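You operate a simulated robot arm through the tools that you are given. There is no shell and no other tool. Be economical: measure what you need, move in short steps, check, and stop when the job is done.

Carry out the task below with a simulated robot arm. There is one attempt and no reset: what you move stays moved.

Task
Mop up the puddle on the table, scrub the closed drum's top and shut its vent.
Fine: use the wiping pad and put it back. What is to be rubbed or washed off counts as gone when no trace of it is left.

Only the result counts: the job must be done as asked and must still hold three seconds after the hand-in. Knocking over, shifting, dropping, spilling or breaking anything else fails it.

Robot
A 7-joint arm with a fingered hand on a trunk, on a base that drives. Base frame: it is fixed to the floor where the robot stands at the start and does not move with it; the origin is under the middle of the robot, x ahead of it, y to its left, z up. Units: m, rad, N and s.
With the tool pointing down near the work surface it reaches from about 0.32 to 0.7 m from the robot's upright axis, wherever it stands. Its first joint turns from -1.204 to 3.002 rad. Places, roughly: puddle [0.5, -0.2, 0.6]; soap drips [0.7, -0.6, 0.9]; vent plug [0.8, -0.9, 0.9]. Payload 3.2 kg.
The TCP is the grasp point between the finger pads, 0.026 m short of the fingertips. In the tool frame z runs along the fingers and y along their closing line. The gripper opens to 0.088 m. The gripper's body begins 0.03 m behind the TCP. The gripper is a hand of 5 fingers: y runs from the thumb to the fingers, the wrist lies at [-0.016, -0.108, -0.172] in the tool frame.
Orientation is told as [roll, pitch, yaw] about the base's x, y, z axes, in that order, counted from this pose: with the fingers straight down and the wrist toward the robot, the tool's x, y and z point along [0, 1, 0], [1, 0, 0] and [0, 0, -1] of the base frame.

Tools
- The arm moves only by the tool servo_tool. Its argument "deltas" is a list of rows, each a list of 6 numbers: the shift along the tool's x, y, z in m, then the turn, a rotation vector about the tool's x, y, z in rad. In form: [[tx, ty, tz, wx, wy, wz], ...]. A call has 1 to 20 rows; each row is the pose to reach, as a shift and turn from the pose commanded when the call began, along the tool's axes at that moment. Rows are played at 5 a second. More than 0.05 m and 0.15 rad between two rows, and nothing of the call is played. Where a pose cannot be reached the arm comes as near as it can. A force on the tool above 40 N (or 10 N above the force at the start of the call, whichever is more), or a blocked arm, ends the call early, and 0.2 s more pass. In this call time passes only in rows, and 0.2 s behind the last. It gives the time, the measured TCP pose, the force on the tool (base axes), the opening and the grip force at its end, in the units of the frame above (readings bear some noise), with the torque about the TCP (base axes, N m) and any sound that the robot's microphone picked up, and new pictures: "pictures" is both (left out), scene, wrist or none.
- Cameras (640 x 400 px; columns grow to the right, rows downward): "scene" is now at [0.1066, -0.0524, 1.3034]; the picture's right is [-0.71, -0.70, -0.00], its down [-0.40, 0.41, -0.82] and it looks along [0.57, -0.58, -0.58] (base axes); focal length 214 px, centre (320, 200). "wrist" rides on the gripper at [0.067, -0.098, -0.117] in the tool frame; the picture's right is [-0.71, 0.33, -0.62], its down [-0.65, -0.65, 0.39] and it looks along [-0.28, 0.68, 0.68] (tool axes); focal length 234 px, centre (320, 200). There is no depth. A picture from a camera that has moved, and an enlarged one, comes with that camera's place and axes in the base frame and with its lens. The place of the scene camera against the robot may be out by one fixed shift of up to 0.025 m in any direction.
- move_column(by): slides the trunk up (or, below 0, down) by that many m; the arm and the scene camera ride with it, the base frame stays. It gives what a move gives, with no picture.
- roll_base(legs): drives the robot by 1 to 6 legs, each [ahead, left, turn to the left] in m, m and rad, along the robot's own axes; the way and the turn of a leg run together, so that a leg with both is an arc; at most 1.5 m and 3.142 rad a leg. The arm and the cameras ride along, it lands a little off, and it stops where it bumps. It gives what a move gives, and a new picture of the scene camera.
- set_fingers(index, middle, ring, little, thumb_bend, thumb_turn): sets how far each is bent, from 0 (flat) to 100 (curled in); at 30 the hand is open as for a grip, at 70 the pads meet at the TCP. One left out holds its place. A second passes; each finger stops where it meets its share of the squeeze, and holds until it gets a number again. It is the only way to open and close the hand. It gives what a move gives, with no picture; readings hold the bend of each and the force on index, middle, ring, little, thumb and palm. thumb_turn goes from beside the hand (0) to across from the fingers (100), as for a grip.
- turn_head(pan, tilt): turns the head with the scene camera to pan (to the left, within 1.501 rad either way) and tilt (down, from -0.506 to 1.204), counted from straight ahead of the robot. It gives what a move gives, and a new picture of the scene camera.
- enlarge(camera, box): a new picture of the part [left, top, right, bottom] of that camera's present view, enlarged. The clock stands still meanwhile.
- hand_in(): hands the job in; it is judged then, once.

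Go step by step. Nothing tells you exact positions but the pictures and the camera data: compare them with the known pose of the tool, close in by small moves and look again before you grip or let go. The budget is 120 turns and 260 pictures, counting those below and the enlarged ones. Unless the task says otherwise, let go and move clear before handing in, and close with one line.

The tools are called after "Emit:" by a JSON object that holds its "fn" and its "kwargs". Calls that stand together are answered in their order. servo_tool: Moves the arm, as the interface text tells. Its arguments: {"type":"object","properties":{"deltas":{"type":"array"},"pictures":{"type":"string","enum":["both","scene","wrist","none"]}},"required":["deltas"]} The other tools are called the same way: move_column (by) slides the trunk up or down; set_fingers (index, middle, ring, little, thumb_bend, thumb_turn) moves the fingers one by one; roll_base (legs) drives the base; turn_head (pan, tilt) turns the head that bears the scene camera; enlarge (camera, box) takes an enlarged picture of a part of a camera's view; hand_in () hands the job in.

At the start:

```text
t: 0.0
tcp_pos: [0.3261, -0.4363, 1.2146]
tcp_rot: [0.0, -0.001, 0.0]
contact_force: [0.0, 0.7, -0.2]
ft_torque: [0.0, 0.04, 0.01]
width: 0.0878
grip_force: 0.0
shape: jaw
bend: [30.0, 30.0, 30.0, 30.0, 30.0, 97.0]
finger forces: [0.1, 0.0, 0.0, 0.0, 0.0, 0.0]
trunk travel left (down, up): [-0.6, 0.24]
robot x, y, heading: [-0.0017, -0.004, -0.004]
head pan, tilt: [-0.794, 0.614]
```

scene: 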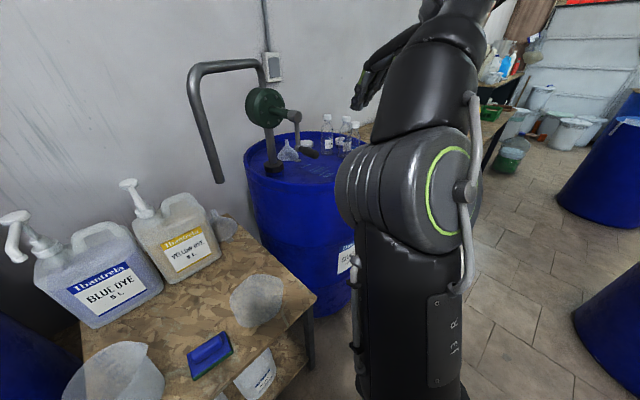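
wrist: 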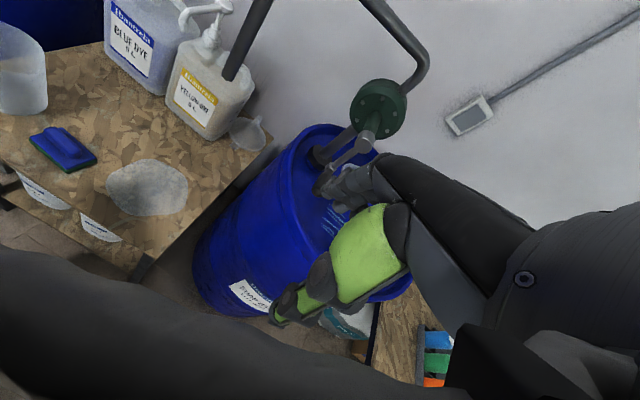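

The pad (blue on green) sits on the low table near [0.48, 0, 0.62], next to the puddle. The blue drum with the pump is behind it. I'll look closer before moving.

Emit:
{"fn": "enlarge", "kwargs": {"camera": "scene", "box": [220, 80, 380, 180]}}

Emit:
{"fn": "enlarge", "kwargs": {"camera": "scene", "box": [60, 240, 316, 400]}}

Emit:
{"fn": "enlarge", "kwargs": {"camera": "wrist", "box": [220, 100, 460, 250]}}

```text
4.00 times, centred on (300, 130) of scene
camera zoom: at [0.1066, -0.0524, 1.3034], right [-0.71, -0.7, 0.0], down [-0.4, 0.41, -0.82], along [0.57, -0.58, -0.58], focal length 858 px, centre (400, 480)
```

zoom: 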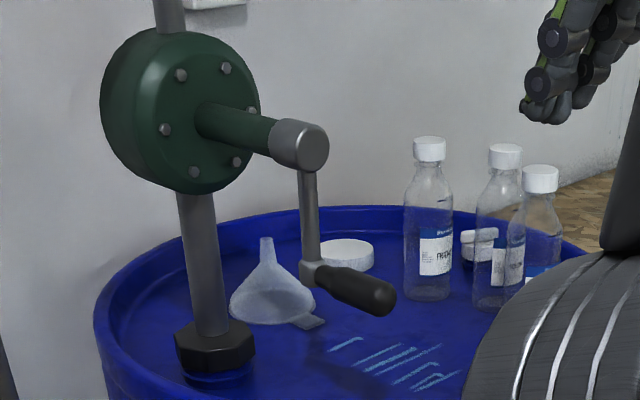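

```text
2.50 times, centred on (188, 320) of scene
camera zoom: at [0.1066, -0.0524, 1.3034], right [-0.71, -0.7, 0.0], down [-0.4, 0.41, -0.82], along [0.57, -0.58, -0.58], focal length 536 px, centre (650, -100)
```

zoom: 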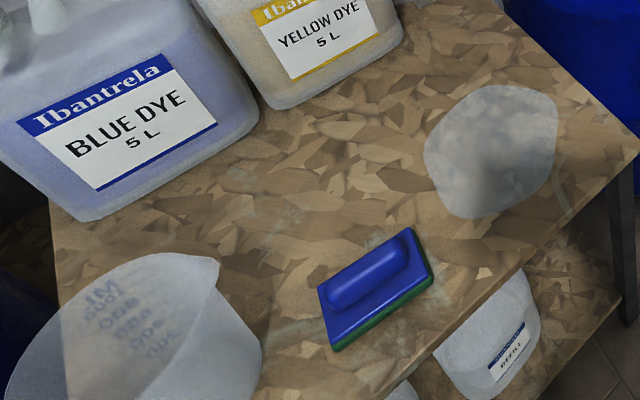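

```text
2.67 times, centred on (340, 175) of wrist
camera zoom: at [0.2285, -0.369, 1.3325], right [0.33, -0.71, 0.62], down [-0.65, -0.65, -0.39], along [0.68, -0.28, -0.68], focal length 624 px, centre (267, 267)
```

zoom: 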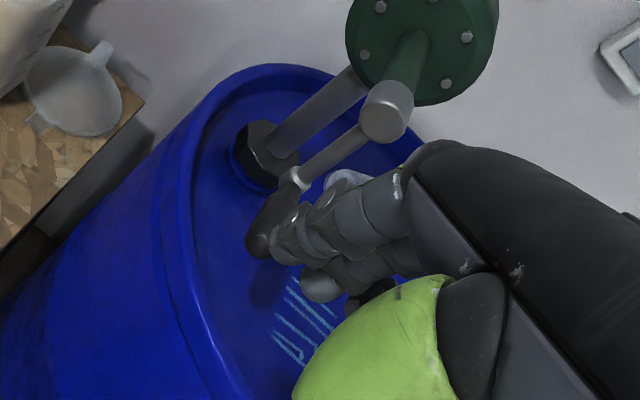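

Outlet pipe tip triangulates to about (0.65, -0.215, 1.0), so I'll keep the arm clear of it. Next I bring the hand left over the pad at height, first in y, then forward.

Emit:
{"fn": "servo_tool", "kwargs": {"deltas": [[0.043, 0, 0, 0, 0, 0], [0.086, 0, 0, 0, 0, 0], [0.129, 0, 0, 0, 0, 0], [0.172, 0, 0, 0, 0, 0], [0.215, 0, 0, 0, 0, 0], [0.258, 0, 0, 0, 0, 0], [0.301, 0, 0, 0, 0, 0], [0.344, 0, 0, 0, 0, 0], [0.387, 0, 0, 0, 0, 0], [0.43, 0, 0, 0, 0, 0], [0.43, 0.04, 0, 0, 0, 0], [0.43, 0.08, 0, 0, 0, 0]]}}

```text
t: 2.6
tcp_pos: [0.4481, -0.071, 1.2538]
tcp_rot: [-0.003, 0.003, 0.013]
contact_force: [1.0, 0.9, -0.7]
ft_torque: [-0.02, 0.07, 0.01]
width: 0.088
grip_force: 0.0
shape: jaw
bend: [30.0, 30.0, 30.0, 30.0, 30.0, 97.0]
finger forces: [0.0, 0.0, 0.0, 0.0, 0.0, 0.0]
out of reach, approached as far as the arm can: row 4, 5, 6, 7, 8, 9, 10, 11, 12
trunk travel left (down, up): [-0.6, 0.24]
robot x, y, heading: [0.002, -0.0013, -0.003]
head pan, tilt: [-0.794, 0.614]
camera scene: at [0.111, -0.0522, 1.303], right [-0.71, -0.7, 0.0], down [-0.41, 0.41, -0.82], along [0.57, -0.58, -0.58], focal length 214 px, centre (320, 200)
camera wrist: at [0.3517, -0.0065, 1.3707], right [0.34, -0.7, 0.63], down [-0.65, -0.66, -0.38], along [0.68, -0.27, -0.68], focal length 234 px, centre (320, 200)
```

scene: 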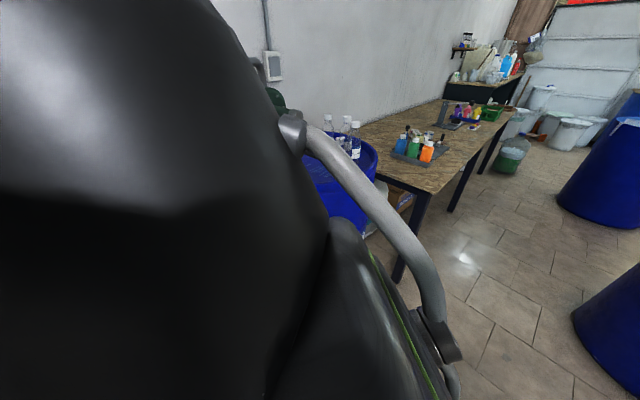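
wrist: 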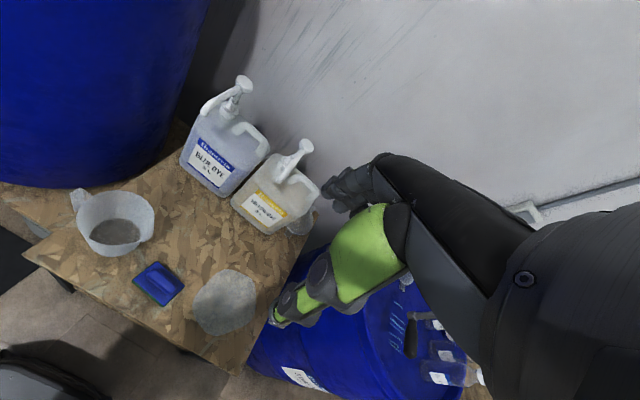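

The height limited the reach; I'm lowering the trunk so that the hand gets nearer to its working level.

Emit:
{"fn": "move_column", "kwargs": {"by": -0.35}}

Emit:
{"fn": "turn_head", "kwargs": {"pan": -0.3, "tilt": 0.8}}

```text
t: 6.0
tcp_pos: [0.4446, -0.073, 0.9051]
tcp_rot: [-0.002, 0.001, 0.013]
contact_force: [-0.2, 0.3, 0.0]
ft_torque: [-0.03, -0.01, 0.0]
width: 0.0878
grip_force: 0.1
shape: jaw
bend: [30.0, 30.0, 30.0, 30.0, 30.0, 97.0]
finger forces: [0.0, 0.0, 0.0, 0.0, 0.1, 0.0]
trunk travel left (down, up): [-0.25, 0.59]
robot x, y, heading: [-0.0006, 0.0011, -0.001]
head pan, tilt: [-0.794, 0.614]
```

```text
t: 7.0
tcp_pos: [0.4444, -0.0735, 0.9046]
tcp_rot: [-0.002, -0.001, 0.013]
contact_force: [-0.1, -1.1, -1.0]
ft_torque: [0.02, -0.03, -0.04]
width: 0.0881
grip_force: 0.1
shape: jaw
bend: [30.0, 30.0, 30.0, 30.0, 30.0, 97.0]
finger forces: [0.0, 0.1, 0.1, 0.1, 0.1, 0.0]
trunk travel left (down, up): [-0.25, 0.59]
robot x, y, heading: [0.0027, -0.0017, -0.001]
head pan, tilt: [-0.3, 0.799]
camera scene: at [0.122, -0.0134, 0.9377], right [-0.3, -0.95, 0.0], down [-0.68, 0.21, -0.7], along [0.67, -0.21, -0.72], focal length 214 px, centre (320, 200)
```

scene: 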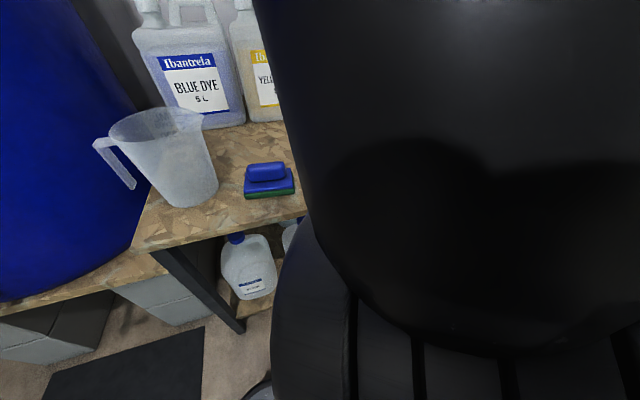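

The pad is at about (0.49, -0.01). I move the hand above it, stepping down.

Emit:
{"fn": "servo_tool", "kwargs": {"deltas": [[0.03, 0.01, 0.03, 0, 0, 0], [0.06, 0.03, 0.06, 0, 0, 0], [0.06, 0.045, 0.1, 0, 0, 0]]}}

```text
t: 7.8
tcp_pos: [0.5167, -0.0651, 0.8113]
tcp_rot: [0.001, 0.0, 0.025]
contact_force: [-0.6, 0.0, 0.0]
ft_torque: [0.01, 0.02, 0.01]
width: 0.0881
grip_force: 0.0
shape: jaw
bend: [30.0, 30.0, 30.0, 30.0, 30.0, 97.0]
finger forces: [0.0, 0.0, 0.0, 0.0, 0.1, 0.0]
out of reach, approached as far as the arm can: row 1, 2, 3
trunk travel left (down, up): [-0.25, 0.59]
robot x, y, heading: [-0.0011, -0.0005, 0.005]
head pan, tilt: [-0.3, 0.799]
camera scene: at [0.1224, -0.0132, 0.9377], right [-0.3, -0.96, 0.0], down [-0.69, 0.21, -0.7], along [0.67, -0.21, -0.72], focal length 214 px, centre (320, 200)
camera wrist: at [0.4177, -0.0004, 0.93], right [0.35, -0.7, 0.62], down [-0.64, -0.67, -0.39], along [0.69, -0.26, -0.68], focal length 234 px, centre (320, 200)
```

scene: 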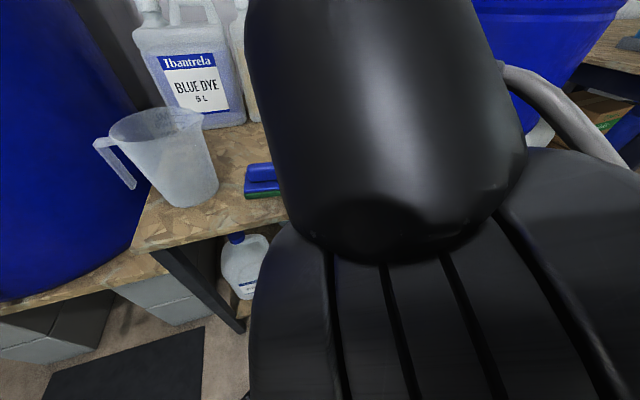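
wrist: 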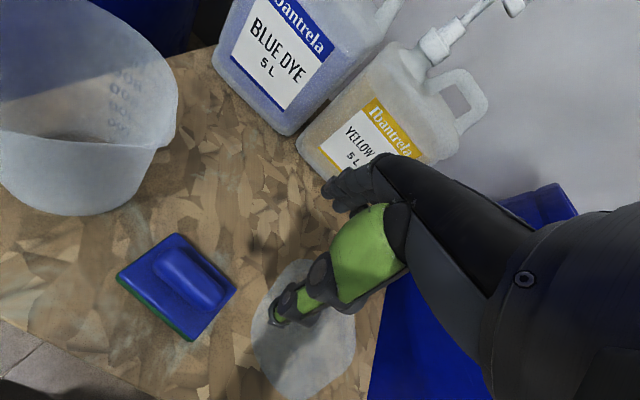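

Handle axis runs along base y, centre about (0.49, -0.027). I try a small correction to learn how the commanded pose stands.

Emit:
{"fn": "servo_tool", "kwargs": {"deltas": [[0.0, 0.0, 0.04, 0, 0, 0], [0.0, 0.0, 0.06, 0, 0, 0]], "pictures": "none"}}

```text
t: 8.3
tcp_pos: [0.5365, -0.0655, 0.7574]
tcp_rot: [0.001, 0.005, 0.011]
contact_force: [-0.2, 0.1, 0.4]
ft_torque: [-0.01, 0.03, -0.01]
width: 0.0879
grip_force: 0.0
shape: jaw
bend: [30.0, 30.0, 30.0, 30.0, 30.0, 97.0]
finger forces: [0.0, 0.1, 0.0, 0.0, 0.0, 0.0]
out of reach, approached as far as the arm can: row 1, 2
trunk travel left (down, up): [-0.25, 0.59]
robot x, y, heading: [-0.0008, 0.0007, -0.005]
head pan, tilt: [-0.3, 0.799]
```

Still short of the command. I try a little back and left, with a picture.

Emit:
{"fn": "servo_tool", "kwargs": {"deltas": [[0.0, -0.03, 0.0, 0, 0, 0], [0.0, -0.05, 0.0, 0, 0, 0], [0.0, -0.05, 0.0, 0, 0, 0]], "pictures": "none"}}

```text
t: 9.2
tcp_pos: [0.5328, -0.0683, 0.7716]
tcp_rot: [0.0, 0.0, 0.013]
contact_force: [-0.1, -0.2, -0.4]
ft_torque: [0.03, 0.01, -0.02]
width: 0.0879
grip_force: 0.1
shape: jaw
bend: [30.0, 30.0, 30.0, 30.0, 30.0, 97.0]
finger forces: [0.0, 0.0, 0.0, 0.0, 0.0, 0.0]
out of reach, approached as far as the arm can: row 1, 2, 3
trunk travel left (down, up): [-0.25, 0.59]
robot x, y, heading: [-0.0004, 0.0007, -0.0]
head pan, tilt: [-0.3, 0.799]
```

It sticks near y = -0.067, so I test whether a rightward command frees it.

Emit:
{"fn": "servo_tool", "kwargs": {"deltas": [[-0.04, 0, 0, 0, 0, 0], [-0.08, 0, 0, 0, 0, 0], [-0.12, 0, 0, 0, 0, 0], [-0.12, 0, 0, 0, 0, 0]]}}

```text
t: 10.2
tcp_pos: [0.5353, -0.1895, 0.7699]
tcp_rot: [-0.005, 0.002, 0.012]
contact_force: [-0.2, 0.0, 1.1]
ft_torque: [0.0, -0.01, -0.01]
width: 0.088
grip_force: 0.0
shape: jaw
bend: [30.0, 30.0, 30.0, 30.0, 30.0, 97.0]
finger forces: [0.1, 0.0, 0.0, 0.0, 0.0, 0.0]
trunk travel left (down, up): [-0.25, 0.59]
robot x, y, heading: [-0.0006, 0.0015, 0.002]
head pan, tilt: [-0.3, 0.799]
camera scene: at [0.122, -0.0135, 0.9377], right [-0.3, -0.96, 0.0], down [-0.68, 0.21, -0.7], along [0.67, -0.21, -0.72], focal length 214 px, centre (320, 200)
camera wrist: at [0.4364, -0.1242, 0.8866], right [0.34, -0.7, 0.63], down [-0.65, -0.66, -0.38], along [0.68, -0.27, -0.68], focal length 234 px, centre (320, 200)
```

scene: 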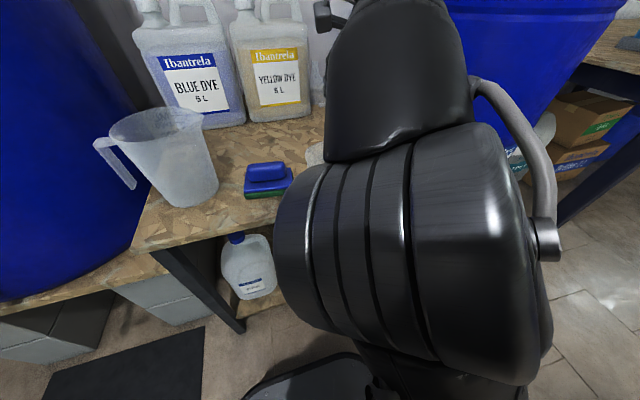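
wrist: 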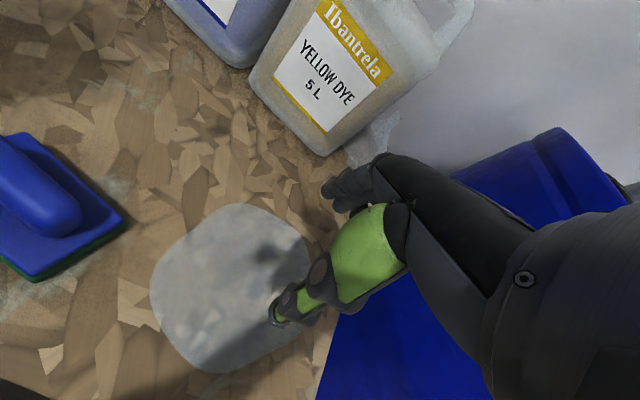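

Now the arm follows exactly; the leftward limit is a joint limit. I'll shift the base 0.13 m to the left, so that the pad lies to the robot's right.

Emit:
{"fn": "roll_base", "kwargs": {"legs": [[0, 0.13, 0]]}}

```text
t: 11.4
tcp_pos: [0.5334, -0.0616, 0.7716]
tcp_rot: [-0.004, 0.001, 0.011]
contact_force: [0.7, -0.6, 0.3]
ft_torque: [-0.01, 0.0, -0.01]
width: 0.0879
grip_force: 0.2
shape: jaw
bend: [30.0, 30.0, 30.0, 30.0, 30.0, 97.0]
finger forces: [0.1, 0.0, 0.0, 0.0, 0.0, 0.1]
trunk travel left (down, up): [-0.25, 0.59]
robot x, y, heading: [-0.0009, 0.1311, 0.002]
head pan, tilt: [-0.3, 0.799]
camera scene: at [0.122, 0.1154, 0.9377], right [-0.3, -0.95, 0.0], down [-0.68, 0.21, -0.7], along [0.67, -0.21, -0.72], focal length 214 px, centre (320, 200)
```

scene: 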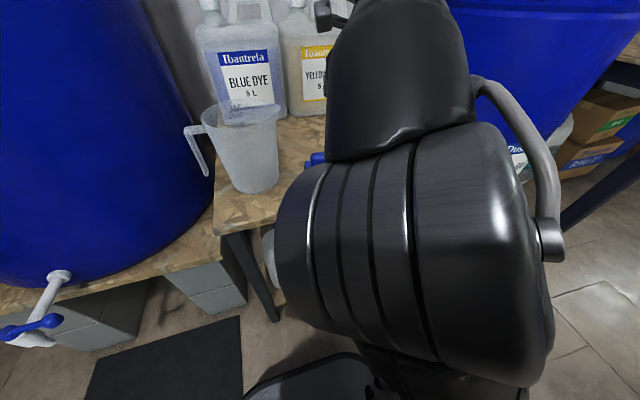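

Emit:
{"fn": "servo_tool", "kwargs": {"deltas": [[0.02, -0.02, 0.0, 0, 0, 0], [0.035, -0.043, 0.02, 0, 0, -0.01], [0.035, -0.043, 0.02, 0, 0, -0.01]], "pictures": "wrist"}}

```text
t: 12.2
tcp_pos: [0.5129, -0.0379, 0.7566]
tcp_rot: [-0.003, 0.0, 0.022]
contact_force: [0.5, -0.5, 0.3]
ft_torque: [0.02, -0.01, 0.01]
width: 0.0879
grip_force: 0.0
shape: jaw
bend: [30.0, 30.0, 30.0, 30.0, 30.0, 97.0]
finger forces: [0.1, 0.0, 0.0, 0.0, 0.0, 0.0]
out of reach, approached as far as the arm can: row 2, 3
trunk travel left (down, up): [-0.25, 0.59]
robot x, y, heading: [0.0019, 0.1288, -0.002]
head pan, tilt: [-0.3, 0.799]
camera wrist: at [0.4145, 0.0266, 0.8745], right [0.35, -0.7, 0.63], down [-0.64, -0.66, -0.39], along [0.69, -0.27, -0.68], focal length 234 px, centre (320, 200)
```

wrist: 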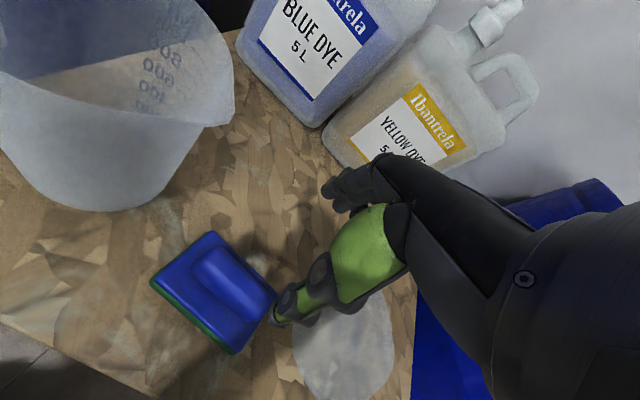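

The arm is cramped near its shoulder height; raising the trunk and reaching down should open up the near workspace.

Emit:
{"fn": "move_column", "kwargs": {"by": 0.25}}

Emit:
{"fn": "servo_tool", "kwargs": {"deltas": [[0, 0, 0.04, 0, 0, 0], [0, 0, 0.08, 0, 0, 0], [0, 0, 0.12, 0, 0, 0], [0, 0, 0.16, 0, 0, 0], [0, 0, 0.2, 0, 0, 0], [0.0, 0, 0.23, 0, 0, 0], [0.01, -0.02, 0.24, 0, 0, -0.02], [0.01, -0.02, 0.24, 0, 0, -0.02]]}}

```text
t: 14.8
tcp_pos: [0.5132, -0.037, 1.0065]
tcp_rot: [-0.002, 0.001, 0.02]
contact_force: [0.8, -0.4, 0.0]
ft_torque: [0.02, -0.01, 0.01]
width: 0.0877
grip_force: 0.0
shape: jaw
bend: [30.0, 30.0, 30.0, 30.0, 30.0, 97.0]
finger forces: [0.1, 0.0, 0.0, 0.0, 0.0, 0.0]
trunk travel left (down, up): [-0.5, 0.34]
robot x, y, heading: [0.0007, 0.1271, -0.002]
head pan, tilt: [-0.3, 0.799]
```

```text
t: 16.6
tcp_pos: [0.4913, -0.0298, 0.7646]
tcp_rot: [0.006, 0.002, 0.037]
contact_force: [-0.4, 0.2, 0.9]
ft_torque: [0.01, 0.0, 0.01]
width: 0.0877
grip_force: 0.1
shape: jaw
bend: [30.0, 30.0, 30.0, 30.0, 30.0, 97.0]
finger forces: [0.0, 0.1, 0.1, 0.1, 0.0, 0.0]
out of reach, approached as far as the arm can: row 1, 2, 3
trunk travel left (down, up): [-0.5, 0.34]
robot x, y, heading: [-0.0038, 0.1321, -0.001]
head pan, tilt: [-0.3, 0.799]
camera scene: at [0.1224, 0.115, 1.1877], right [-0.3, -0.95, 0.0], down [-0.68, 0.21, -0.7], along [0.67, -0.21, -0.72], focal length 214 px, centre (320, 200)
camera wrist: at [0.3928, 0.0325, 0.8832], right [0.36, -0.7, 0.62], down [-0.63, -0.67, -0.39], along [0.69, -0.25, -0.68], focal length 234 px, centre (320, 200)
```

scene: 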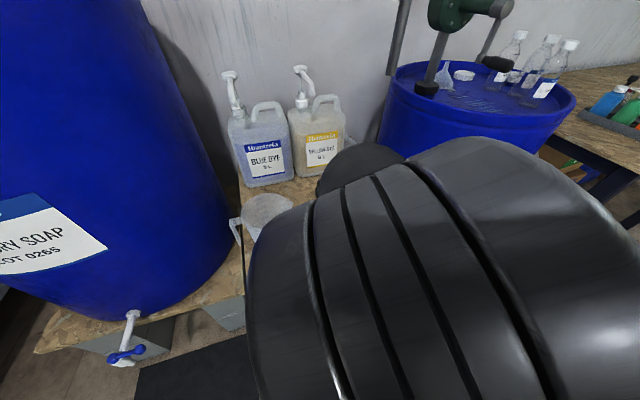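
wrist: 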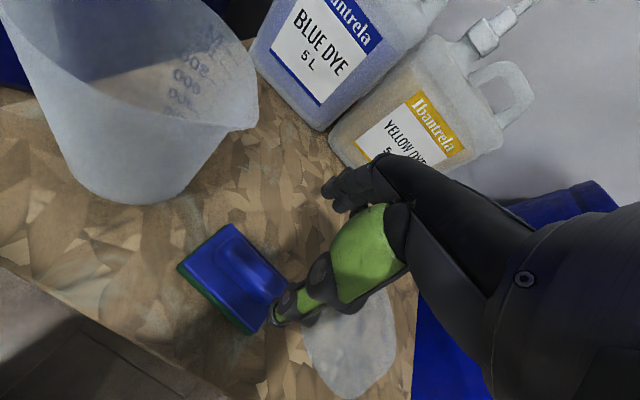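

Emit:
{"fn": "enlarge", "kwargs": {"camera": "wrist", "box": [160, 200, 360, 350]}}

```text
2.67 times, centred on (260, 275) of wrist
camera zoom: at [0.3928, 0.0325, 0.8832], right [0.36, -0.7, 0.62], down [-0.63, -0.67, -0.39], along [0.69, -0.25, -0.68], focal length 624 px, centre (480, 0)
```

zoom: 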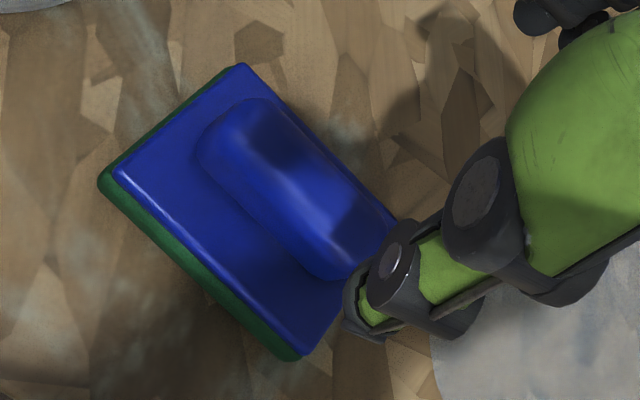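

Pad centre ≈ (0.483, -0.024), yawed about -0.17 rad, handle top near z 0.655. I align the hand and come down to just above.

Emit:
{"fn": "servo_tool", "kwargs": {"deltas": [[0.003, -0.004, 0.02, 0, 0, 0.1], [0.006, -0.008, 0.045, 0, 0, 0.2], [0.006, -0.008, 0.07, 0, 0, 0.2], [0.006, -0.008, 0.07, 0, 0, 0.2]]}}

Emit:
{"fn": "enlarge", "kwargs": {"camera": "wrist", "box": [160, 160, 400, 310]}}

```text
t: 17.6
tcp_pos: [0.4825, -0.0234, 0.6961]
tcp_rot: [-0.002, -0.002, -0.157]
contact_force: [0.3, 0.4, -0.4]
ft_torque: [0.01, -0.02, -0.01]
width: 0.0875
grip_force: 0.2
shape: jaw
bend: [30.0, 30.0, 30.0, 30.0, 30.0, 97.0]
finger forces: [0.0, 0.1, 0.0, 0.0, 0.0, 0.0]
trunk travel left (down, up): [-0.5, 0.34]
robot x, y, heading: [0.0034, 0.1285, -0.003]
head pan, tilt: [-0.3, 0.799]
camera scene: at [0.1218, 0.1155, 1.1878], right [-0.3, -0.95, 0.0], down [-0.68, 0.21, -0.7], along [0.67, -0.21, -0.72], focal length 214 px, centre (320, 200)
camera wrist: at [0.398, 0.0588, 0.8134], right [0.22, -0.75, 0.63], down [-0.75, -0.54, -0.39], along [0.63, -0.39, -0.68], focal length 234 px, centre (320, 200)
```

scene: 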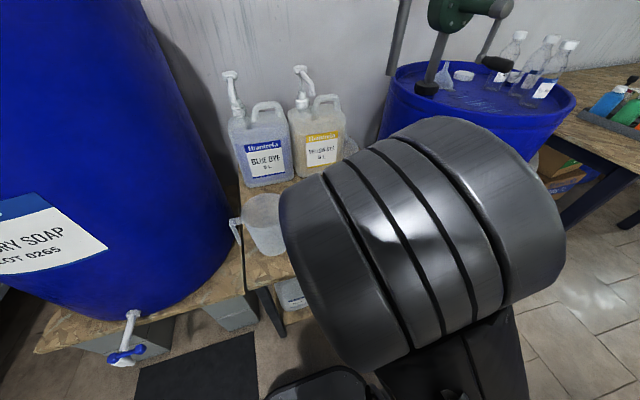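
wrist: 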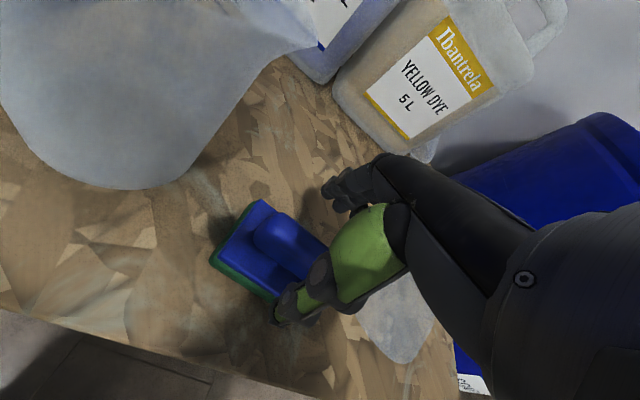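

```text
2.67 times, centred on (280, 235) of wrist
camera zoom: at [0.398, 0.0588, 0.8134], right [0.22, -0.75, 0.63], down [-0.75, -0.54, -0.39], along [0.63, -0.39, -0.68], focal length 624 px, centre (427, 107)
```

zoom: 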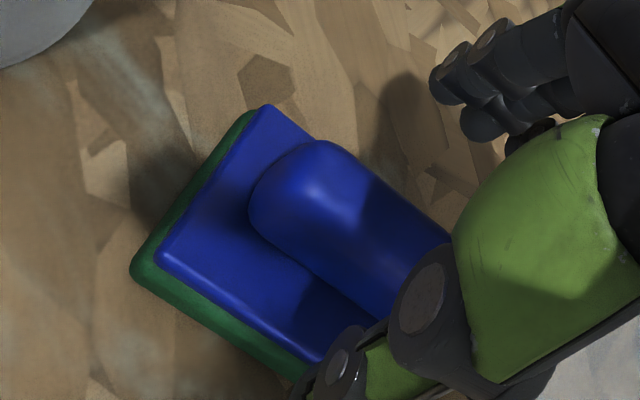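

Aligned. I lower to about TCP z 0.662 and check forces.

Emit:
{"fn": "servo_tool", "kwargs": {"deltas": [[-0.003, 0.0, 0.015, 0, 0, 0], [-0.003, 0.0, 0.025, 0, 0, 0], [-0.003, 0.0, 0.034, 0, 0, 0], [-0.003, 0.0, 0.034, 0, 0, 0]], "pictures": "wrist"}}

Emit:
{"fn": "enlarge", "kwargs": {"camera": "wrist", "box": [200, 140, 440, 290]}}

```text
t: 18.6
tcp_pos: [0.4867, -0.0267, 0.6694]
tcp_rot: [0.023, -0.011, -0.169]
contact_force: [-0.3, 0.5, -0.3]
ft_torque: [-0.03, 0.03, -0.01]
width: 0.0876
grip_force: 0.2
shape: jaw
bend: [30.0, 30.0, 30.0, 30.0, 30.0, 97.0]
finger forces: [0.0, 0.1, 0.0, 0.0, 0.1, 0.1]
trunk travel left (down, up): [-0.5, 0.34]
robot x, y, heading: [0.0008, 0.1275, -0.001]
head pan, tilt: [-0.3, 0.799]
camera wrist: at [0.4007, 0.053, 0.7865], right [0.2, -0.77, 0.61], down [-0.75, -0.52, -0.41], along [0.63, -0.37, -0.68], focal length 234 px, centre (320, 200)
```

wrist: 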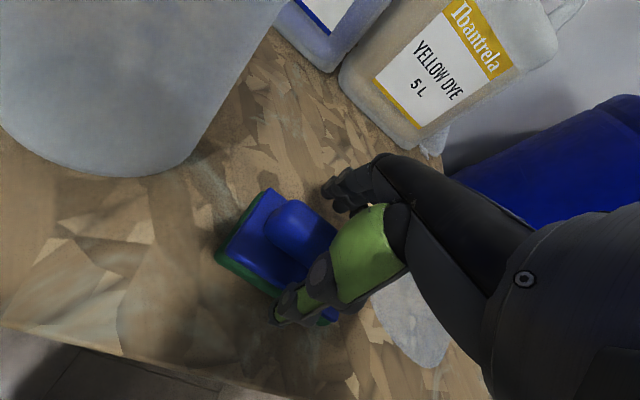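

```text
2.67 times, centred on (320, 215) of wrist
camera zoom: at [0.4007, 0.053, 0.7865], right [0.2, -0.77, 0.61], down [-0.75, -0.52, -0.41], along [0.63, -0.37, -0.68], focal length 624 px, centre (320, 160)
```

zoom: 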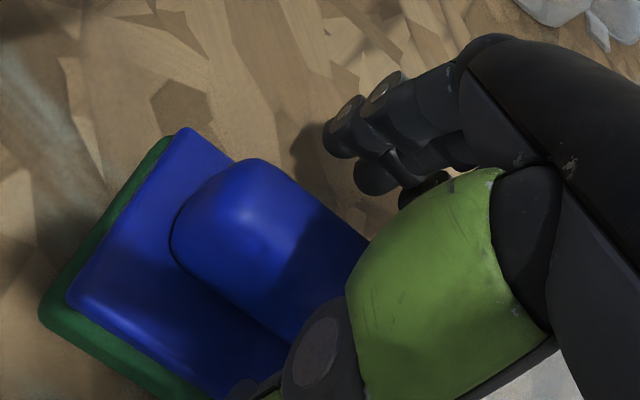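

The pose is slightly off the command (roll 0.02, 7 mm high); I'll hold for a moment to see whether it settles.

Emit:
{"fn": "servo_tool", "kwargs": {"deltas": [[0, 0, 0, 0, 0, 0], [0, 0, 0, 0, 0, 0]], "pictures": "none"}}

Emit:
{"fn": "turn_head", "kwargs": {"pan": -0.5, "tilt": 1.15}}

```text
t: 19.2
tcp_pos: [0.4858, -0.0271, 0.6674]
tcp_rot: [0.023, -0.005, -0.172]
contact_force: [-0.3, 0.1, -0.6]
ft_torque: [-0.01, -0.04, -0.03]
width: 0.0882
grip_force: 0.0
shape: jaw
bend: [30.0, 30.0, 30.0, 30.0, 30.0, 97.0]
finger forces: [0.0, 0.0, 0.0, 0.1, 0.0, 0.0]
trunk travel left (down, up): [-0.5, 0.34]
robot x, y, heading: [-0.0008, 0.1322, -0.005]
head pan, tilt: [-0.3, 0.799]
```

```text
t: 20.0
tcp_pos: [0.4851, -0.0274, 0.6646]
tcp_rot: [0.023, 0.001, -0.173]
contact_force: [0.5, -0.5, 0.6]
ft_torque: [-0.03, -0.01, 0.0]
width: 0.0875
grip_force: 0.0
shape: jaw
bend: [30.0, 30.0, 30.0, 30.0, 30.0, 97.0]
finger forces: [0.1, 0.0, 0.0, 0.0, 0.0, 0.0]
trunk travel left (down, up): [-0.5, 0.34]
robot x, y, heading: [-0.0016, 0.1289, 0.0]
head pan, tilt: [-0.499, 1.15]
camera scene: at [0.0974, 0.1106, 1.1629], right [-0.48, -0.88, 0.0], down [-0.8, 0.44, -0.41], along [0.36, -0.2, -0.91], focal length 214 px, centre (320, 200)
```

scene: 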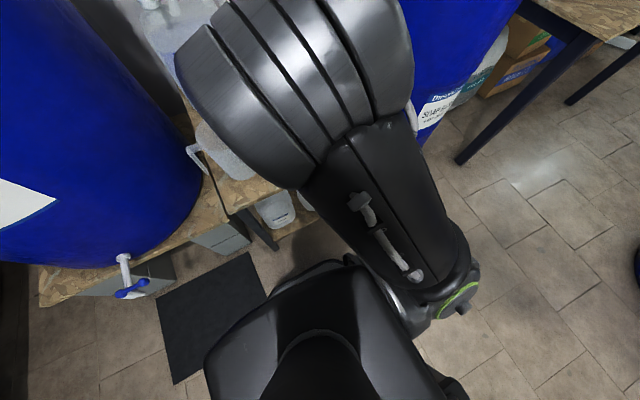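

It's creeping to the commanded pose. I go down another 8 mm gently to get more purchase on the handle.

Emit:
{"fn": "servo_tool", "kwargs": {"deltas": [[0, 0, 0.004, 0, 0, 0], [0, 0, 0.008, 0, 0, 0], [0, 0, 0.008, 0, 0, 0], [0, 0, 0.008, 0, 0, 0]], "pictures": "wrist"}}

Emit:
{"fn": "enlarge", "kwargs": {"camera": "wrist", "box": [200, 140, 440, 290]}}

```text
t: 21.0
tcp_pos: [0.4864, -0.0267, 0.6601]
tcp_rot: [0.024, -0.008, -0.171]
contact_force: [0.4, -0.5, 0.8]
ft_torque: [0.0, 0.0, 0.0]
width: 0.088
grip_force: 0.1
shape: jaw
bend: [30.0, 30.0, 30.0, 30.0, 30.0, 97.0]
finger forces: [0.1, 0.0, 0.0, 0.0, 0.1, 0.0]
trunk travel left (down, up): [-0.5, 0.34]
robot x, y, heading: [0.0029, 0.1252, -0.004]
head pan, tilt: [-0.499, 1.15]
camera wrist: at [0.4006, 0.0523, 0.778], right [0.2, -0.77, 0.61], down [-0.75, -0.52, -0.41], along [0.63, -0.38, -0.68], focal length 234 px, centre (320, 200)
```

wrist: 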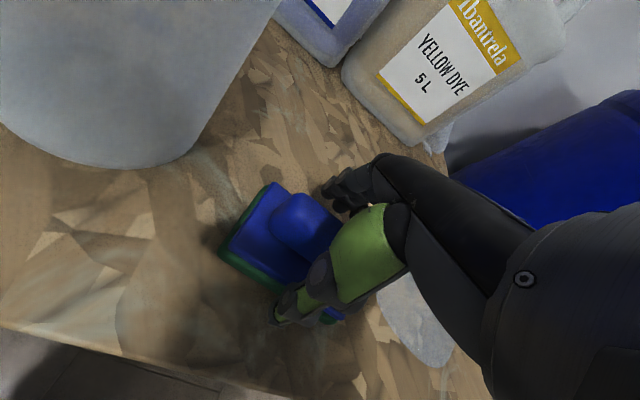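

```text
2.67 times, centred on (320, 215) of wrist
camera zoom: at [0.4006, 0.0523, 0.778], right [0.2, -0.77, 0.61], down [-0.75, -0.52, -0.41], along [0.63, -0.38, -0.68], focal length 624 px, centre (320, 160)
```

zoom: 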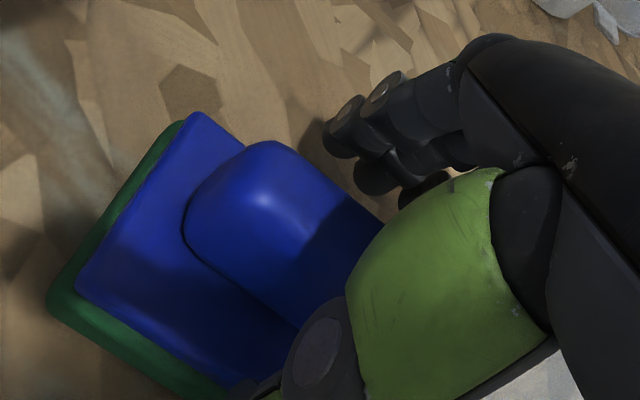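

The thumb and fingers straddle the handle. Closing.

Emit:
{"fn": "set_fingers", "kwargs": {"index": 55, "middle": 55, "ring": 55, "little": 55, "thumb_bend": 55}}

Emit:
{"fn": "enlarge", "kwargs": {"camera": "wrist", "box": [200, 140, 440, 290]}}

```text
t: 22.0
tcp_pos: [0.4847, -0.0281, 0.6592]
tcp_rot: [0.024, -0.006, -0.174]
contact_force: [5.0, 0.2, 12.5]
ft_torque: [-0.02, 0.0, 0.02]
width: 0.0598
grip_force: 15.0
shape: fingers
bend: [49.0, 49.0, 50.0, 55.0, 45.0, 95.0]
finger forces: [6.5, 6.1, 4.1, 0.0, 12.4, 0.1]
trunk travel left (down, up): [-0.5, 0.34]
robot x, y, heading: [0.005, 0.1281, 0.003]
head pan, tilt: [-0.499, 1.15]
```

```text
2.67 times, centred on (320, 215) of wrist
camera zoom: at [0.4004, 0.0516, 0.7777], right [0.2, -0.77, 0.61], down [-0.75, -0.52, -0.41], along [0.63, -0.38, -0.68], focal length 624 px, centre (320, 160)
```

zoom: 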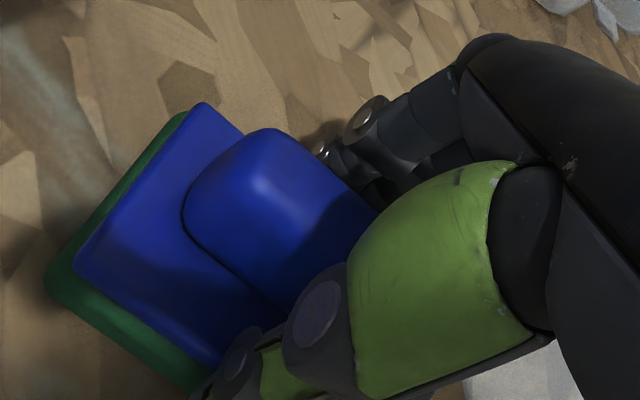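

The grip reads 15 N, possibly on the plate's sides. I squeeze firmer, then lift a little to see how it holds.

Emit:
{"fn": "set_fingers", "kwargs": {"index": 65, "middle": 65, "ring": 65, "little": 65, "thumb_bend": 65}}

Emit:
{"fn": "servo_tool", "kwargs": {"deltas": [[0, 0, -0.01, 0, 0, 0], [0, 0, -0.02, 0, 0, 0], [0, 0, -0.03, 0, 0, 0], [0, 0, -0.03, 0, 0, 0]], "pictures": "wrist"}}

Emit:
{"fn": "enlarge", "kwargs": {"camera": "wrist", "box": [200, 140, 440, 290]}}

```text
t: 23.0
tcp_pos: [0.4856, -0.0274, 0.6591]
tcp_rot: [0.024, -0.005, -0.173]
contact_force: [6.8, -3.0, 19.3]
ft_torque: [-0.01, 0.11, 0.0]
width: 0.0594
grip_force: 23.2
shape: fingers
bend: [55.0, 55.0, 57.0, 65.0, 43.0, 94.0]
finger forces: [10.1, 9.4, 6.9, 0.1, 20.7, 0.0]
trunk travel left (down, up): [-0.5, 0.34]
robot x, y, heading: [0.0022, 0.1257, -0.004]
head pan, tilt: [-0.499, 1.15]
```

```text
t: 24.0
tcp_pos: [0.4835, -0.0251, 0.684]
tcp_rot: [-0.004, 0.001, -0.157]
contact_force: [0.3, -0.1, 0.1]
ft_torque: [0.02, 0.0, 0.0]
width: 0.059
grip_force: 19.1
shape: fingers
bend: [56.0, 56.0, 58.0, 65.0, 43.0, 93.0]
finger forces: [7.8, 6.7, 5.2, 0.0, 18.5, 0.0]
trunk travel left (down, up): [-0.5, 0.34]
robot x, y, heading: [0.0004, 0.1303, -0.006]
head pan, tilt: [-0.499, 1.15]
camera wrist: at [0.3978, 0.0551, 0.8017], right [0.22, -0.75, 0.63], down [-0.75, -0.54, -0.39], along [0.63, -0.38, -0.68], focal length 234 px, centre (320, 200)
```

wrist: 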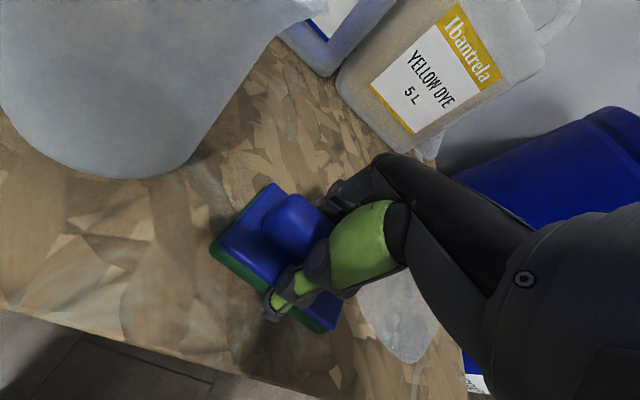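

```text
2.67 times, centred on (320, 215) of wrist
camera zoom: at [0.3978, 0.0551, 0.8017], right [0.22, -0.75, 0.63], down [-0.75, -0.54, -0.39], along [0.63, -0.38, -0.68], focal length 624 px, centre (320, 160)
```

zoom: 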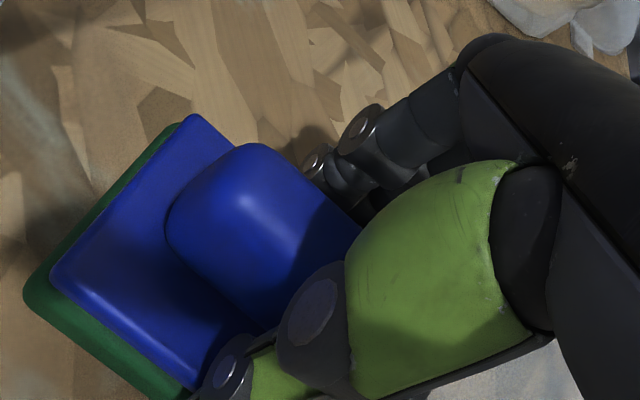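

By the image scale the pad seems to ride with the hand. I lift further to confirm.

Emit:
{"fn": "servo_tool", "kwargs": {"deltas": [[0, 0, -0.03, 0, 0, 0], [0, 0, -0.06, 0, 0, 0], [0, 0, -0.06, 0, 0, 0]], "pictures": "wrist"}}

Emit:
{"fn": "enlarge", "kwargs": {"camera": "wrist", "box": [200, 140, 440, 290]}}

```text
t: 24.8
tcp_pos: [0.484, -0.0267, 0.7441]
tcp_rot: [-0.001, -0.001, -0.159]
contact_force: [0.5, -1.6, -0.1]
ft_torque: [0.02, 0.02, 0.04]
width: 0.0594
grip_force: 19.6
shape: fingers
bend: [56.0, 56.0, 58.0, 65.0, 43.0, 93.0]
finger forces: [7.8, 6.8, 4.9, 0.0, 18.2, 0.0]
trunk travel left (down, up): [-0.5, 0.34]
robot x, y, heading: [0.0006, 0.1261, -0.005]
head pan, tilt: [-0.499, 1.15]
camera wrist: at [0.399, 0.0548, 0.8613], right [0.22, -0.75, 0.63], down [-0.75, -0.54, -0.39], along [0.63, -0.38, -0.68], focal length 234 px, centre (320, 200)
```

wrist: 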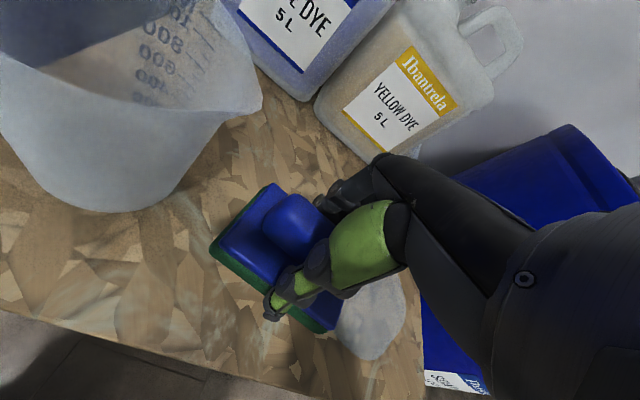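

```text
2.67 times, centred on (320, 215) of wrist
camera zoom: at [0.399, 0.0548, 0.8613], right [0.22, -0.75, 0.63], down [-0.75, -0.54, -0.39], along [0.63, -0.38, -0.68], focal length 624 px, centre (320, 160)
```

zoom: 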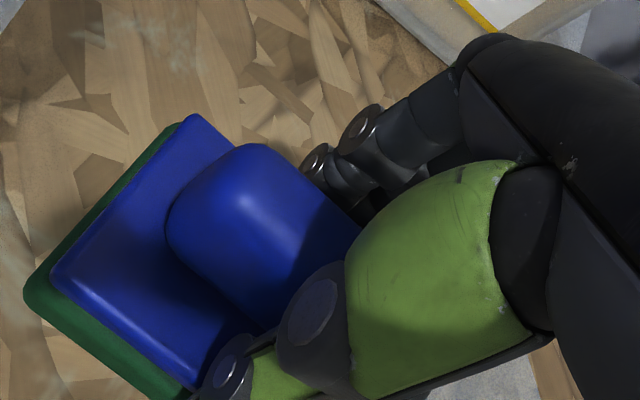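

The pad is firmly held. The puddle spans about x 0.45–0.63, y -0.13 to -0.30; I move the base back right to bring all of it within reach.

Emit:
{"fn": "roll_base", "kwargs": {"legs": [[0, -0.12, 0]]}}

Emit:
{"fn": "servo_tool", "kwargs": {"deltas": [[0.005, -0.02, 0.03, 0, 0, 0], [0.01, -0.02, 0.06, 0, 0, 0], [0.01, -0.02, 0.07, 0, 0, 0]], "pictures": "wrist"}}

```text
t: 26.1
tcp_pos: [0.484, -0.1472, 0.7441]
tcp_rot: [-0.002, 0.001, -0.158]
contact_force: [0.3, 0.4, 0.0]
ft_torque: [0.04, 0.0, -0.01]
width: 0.0592
grip_force: 18.2
shape: fingers
bend: [56.0, 56.0, 58.0, 65.0, 43.0, 93.0]
finger forces: [7.8, 6.7, 5.0, 0.1, 18.0, 0.0]
trunk travel left (down, up): [-0.5, 0.34]
robot x, y, heading: [-0.0016, 0.0098, 0.003]
head pan, tilt: [-0.499, 1.15]
camera scene: at [0.0973, -0.0102, 1.1628], right [-0.48, -0.88, 0.0], down [-0.8, 0.44, -0.41], along [0.36, -0.19, -0.91], focal length 214 px, centre (320, 200)
```

scene: 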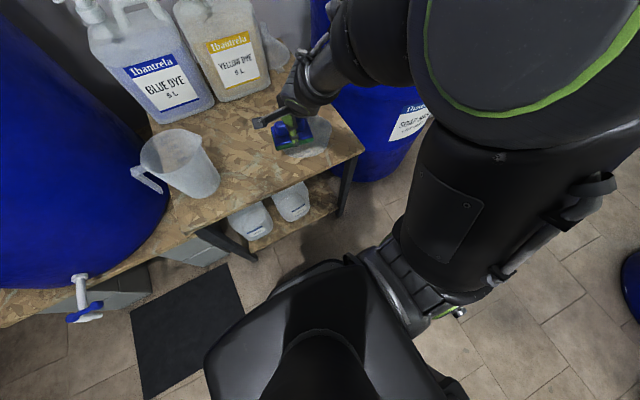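

```text
t: 26.9
tcp_pos: [0.4664, -0.1335, 0.6743]
tcp_rot: [-0.002, 0.002, -0.158]
contact_force: [0.3, 0.2, 0.2]
ft_torque: [0.0, 0.03, 0.01]
width: 0.059
grip_force: 18.6
shape: fingers
bend: [56.0, 56.0, 58.0, 65.0, 43.0, 93.0]
finger forces: [7.8, 6.8, 4.9, 0.0, 17.9, 0.0]
trunk travel left (down, up): [-0.5, 0.34]
robot x, y, heading: [-0.0004, 0.0109, 0.006]
head pan, tilt: [-0.499, 1.15]
camera wrist: at [0.3809, -0.0517, 0.7911], right [0.22, -0.75, 0.63], down [-0.75, -0.54, -0.39], along [0.63, -0.38, -0.68], focal length 234 px, centre (320, 200)
```

wrist: 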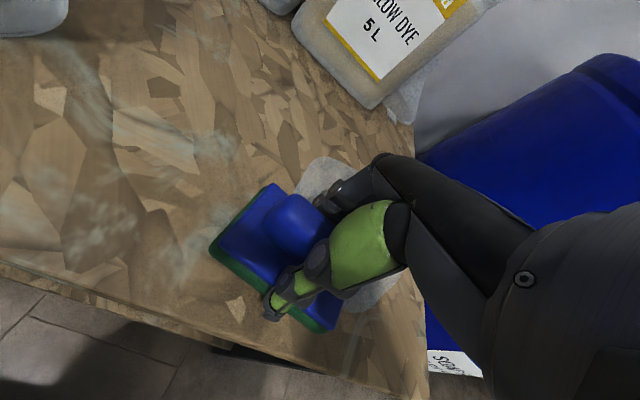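

The scene camera now sees the table well. I press down to find the contact height.

Emit:
{"fn": "servo_tool", "kwargs": {"deltas": [[0, 0, 0.008, 0, 0.024, 0], [0, 0, 0.012, 0, 0.024, 0], [0, 0, 0.016, 0, 0.024, 0], [0, 0, 0.018, 0, 0.024, 0]], "pictures": "wrist"}}

Emit:
{"fn": "enlarge", "kwargs": {"camera": "scene", "box": [200, 80, 360, 180]}}

```text
t: 27.9
tcp_pos: [0.4668, -0.1325, 0.6588]
tcp_rot: [0.023, -0.009, -0.16]
contact_force: [0.8, -0.9, 20.2]
ft_torque: [0.09, 0.45, 0.0]
width: 0.0595
grip_force: 22.7
shape: fingers
bend: [56.0, 57.0, 59.0, 65.0, 43.0, 93.0]
finger forces: [8.1, 7.4, 5.6, 0.0, 24.3, 0.0]
trunk travel left (down, up): [-0.5, 0.34]
robot x, y, heading: [0.0008, 0.0105, -0.002]
head pan, tilt: [-0.499, 1.15]
camera wrist: at [0.3797, -0.0544, 0.7769], right [0.21, -0.76, 0.61], down [-0.74, -0.53, -0.41], along [0.64, -0.37, -0.68], focal length 234 px, centre (320, 200)
```

wrist: 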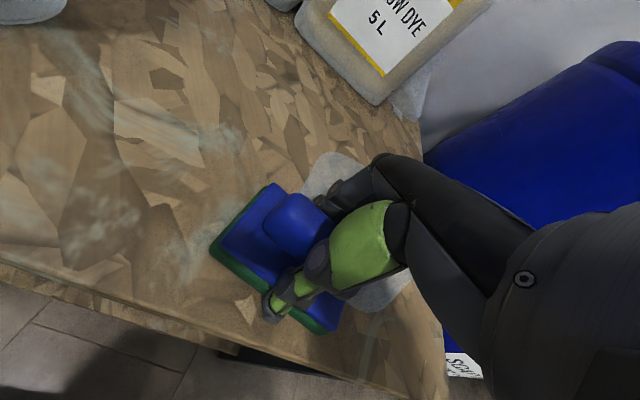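

```text
4.00 times, centred on (280, 130) of scene
camera zoom: at [0.0946, -0.0086, 1.1635], right [-0.48, -0.88, 0.0], down [-0.8, 0.44, -0.41], along [0.36, -0.2, -0.91], focal length 858 px, centre (480, 480)
```

zoom: 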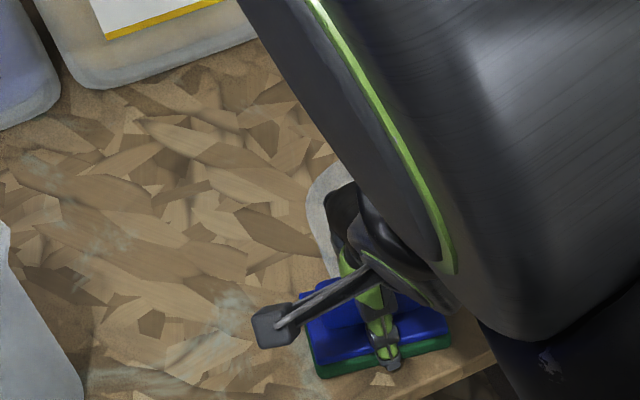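

Contact at about 20 N. Now the wiping strokes, slightly lighter.

Emit:
{"fn": "servo_tool", "kwargs": {"deltas": [[-0.0016, -0.0099, -0.0005, 0, 0, 0], [-0.0411, -0.0035, -0.0005, 0, 0, 0], [-0.0806, 0.0028, -0.0005, 0, 0, 0], [-0.12, 0.0092, -0.0005, 0, 0, 0], [-0.1644, 0.0163, -0.0005, 0, 0, 0], [-0.1573, 0.0607, -0.0005, 0, 0, 0], [-0.1128, 0.0536, -0.0005, 0, 0, 0], [-0.0734, 0.0473, -0.0005, 0, 0, 0], [-0.0339, 0.0409, -0.0005, 0, 0, 0], [0.0056, 0.0345, -0.0005, 0, 0, 0], [0.0127, 0.079, -0.0005, 0, 0, 0], [-0.0268, 0.0853, -0.0005, 0, 0, 0], [-0.0662, 0.0917, -0.0005, 0, 0, 0], [-0.1057, 0.098, -0.0005, 0, 0, 0], [-0.1501, 0.1052, -0.0005, 0, 0, 0], [-0.1501, 0.1052, -0.0005, 0, 0, 0]]}}

```text
t: 31.3
tcp_pos: [0.5451, -0.2962, 0.6579]
tcp_rot: [0.02, -0.008, -0.159]
contact_force: [0.2, 7.6, 26.5]
ft_torque: [0.26, 0.39, -0.1]
width: 0.0601
grip_force: 22.7
shape: fingers
bend: [58.0, 59.0, 62.0, 65.0, 42.0, 91.0]
finger forces: [9.5, 6.3, 5.7, 0.1, 23.5, 0.1]
trunk travel left (down, up): [-0.5, 0.34]
robot x, y, heading: [0.0007, 0.0076, 0.0]
head pan, tilt: [-0.499, 1.15]
camera scene: at [0.0934, -0.0059, 1.1634], right [-0.48, -0.88, 0.0], down [-0.8, 0.44, -0.41], along [0.36, -0.2, -0.91], focal length 214 px, centre (320, 200)
camera wrist: at [0.4591, -0.2168, 0.7749], right [0.21, -0.76, 0.61], down [-0.74, -0.53, -0.41], along [0.63, -0.37, -0.68], focal length 234 px, centre (320, 200)
```

scene: 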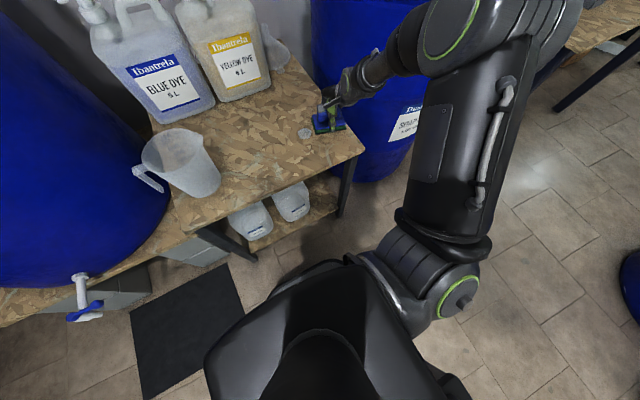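
wrist: 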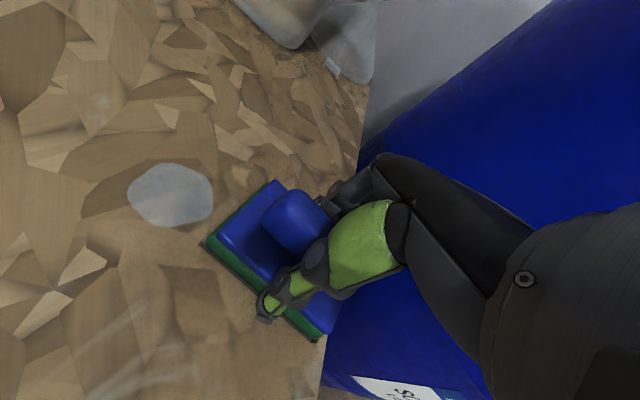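

Most is gone; what remains is a spot at about (0.543, -0.196). I rub over it.

Emit:
{"fn": "servo_tool", "kwargs": {"deltas": [[0.0494, -0.008, 0, 0, 0, 0], [0.0987, -0.0159, 0, 0, 0, 0], [0.148, -0.0239, 0, 0, 0, 0], [0.1512, -0.0041, 0, 0, 0, 0], [0.1019, 0.0038, 0, 0, 0, 0], [0.0525, 0.0118, 0, 0, 0, 0], [0.0462, -0.0277, 0, 0, 0, 0], [0.0955, -0.0357, 0, 0, 0, 0], [0.1449, -0.0436, 0, 0, 0, 0], [0.148, -0.0239, 0, 0, 0, 0], [0.0987, -0.0159, 0, 0, 0, 0], [0.0494, -0.008, 0, 0, 0, 0], [0.0, 0.0, 0, 0, 0, 0], [0.0, 0.0, -0.03, 0, 0, 0]]}}

Emit:
{"fn": "enlarge", "kwargs": {"camera": "scene", "box": [200, 60, 360, 160]}}

```text
t: 34.3
tcp_pos: [0.5421, -0.2992, 0.6809]
tcp_rot: [0.019, 0.009, -0.161]
contact_force: [-0.3, 0.3, 0.4]
ft_torque: [-0.01, 0.0, 0.0]
width: 0.0592
grip_force: 17.7
shape: fingers
bend: [57.0, 58.0, 60.0, 65.0, 43.0, 93.0]
finger forces: [8.3, 6.6, 4.3, 0.0, 17.5, 0.1]
trunk travel left (down, up): [-0.5, 0.34]
robot x, y, heading: [0.0, 0.0084, -0.003]
head pan, tilt: [-0.499, 1.15]
camera scene: at [0.0964, -0.0084, 1.1626], right [-0.48, -0.88, 0.0], down [-0.8, 0.44, -0.41], along [0.36, -0.2, -0.91], focal length 214 px, centre (320, 200)
camera wrist: at [0.4579, -0.2204, 0.7992], right [0.22, -0.76, 0.61], down [-0.75, -0.53, -0.4], along [0.63, -0.37, -0.69], focal length 234 px, centre (320, 200)
```

scene: 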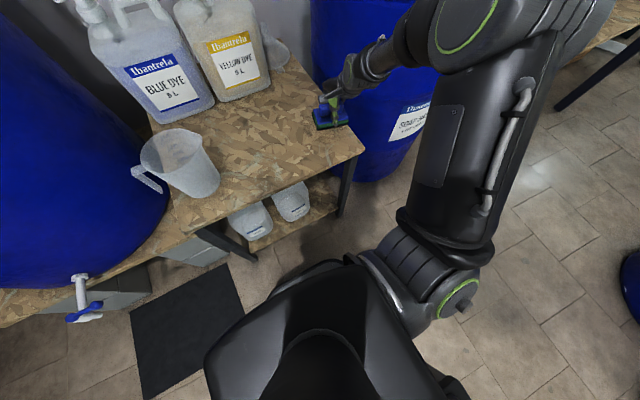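
wrist: 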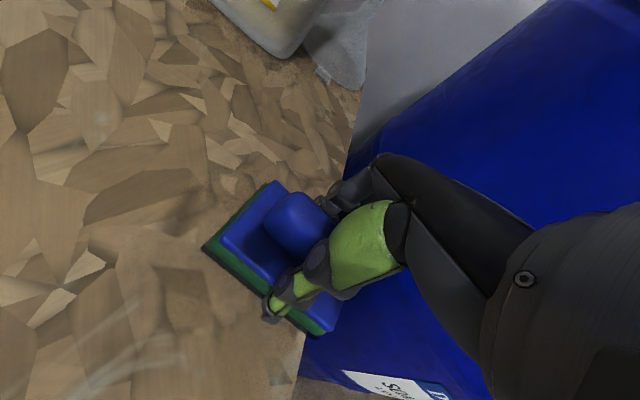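

```text
4.00 times, centred on (280, 110) of scene
camera zoom: at [0.0964, -0.0084, 1.1626], right [-0.48, -0.88, 0.0], down [-0.8, 0.44, -0.41], along [0.36, -0.2, -0.91], focal length 858 px, centre (480, 560)
```

zoom: 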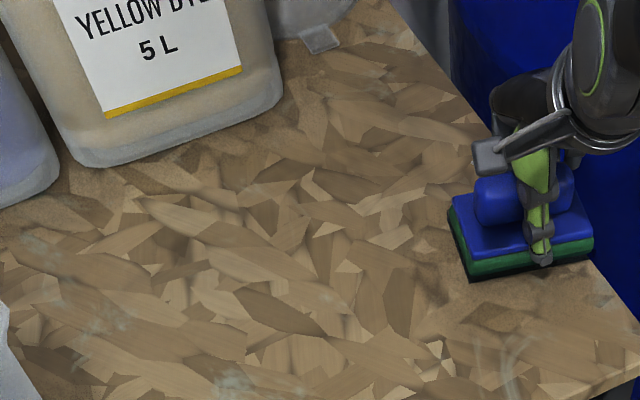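

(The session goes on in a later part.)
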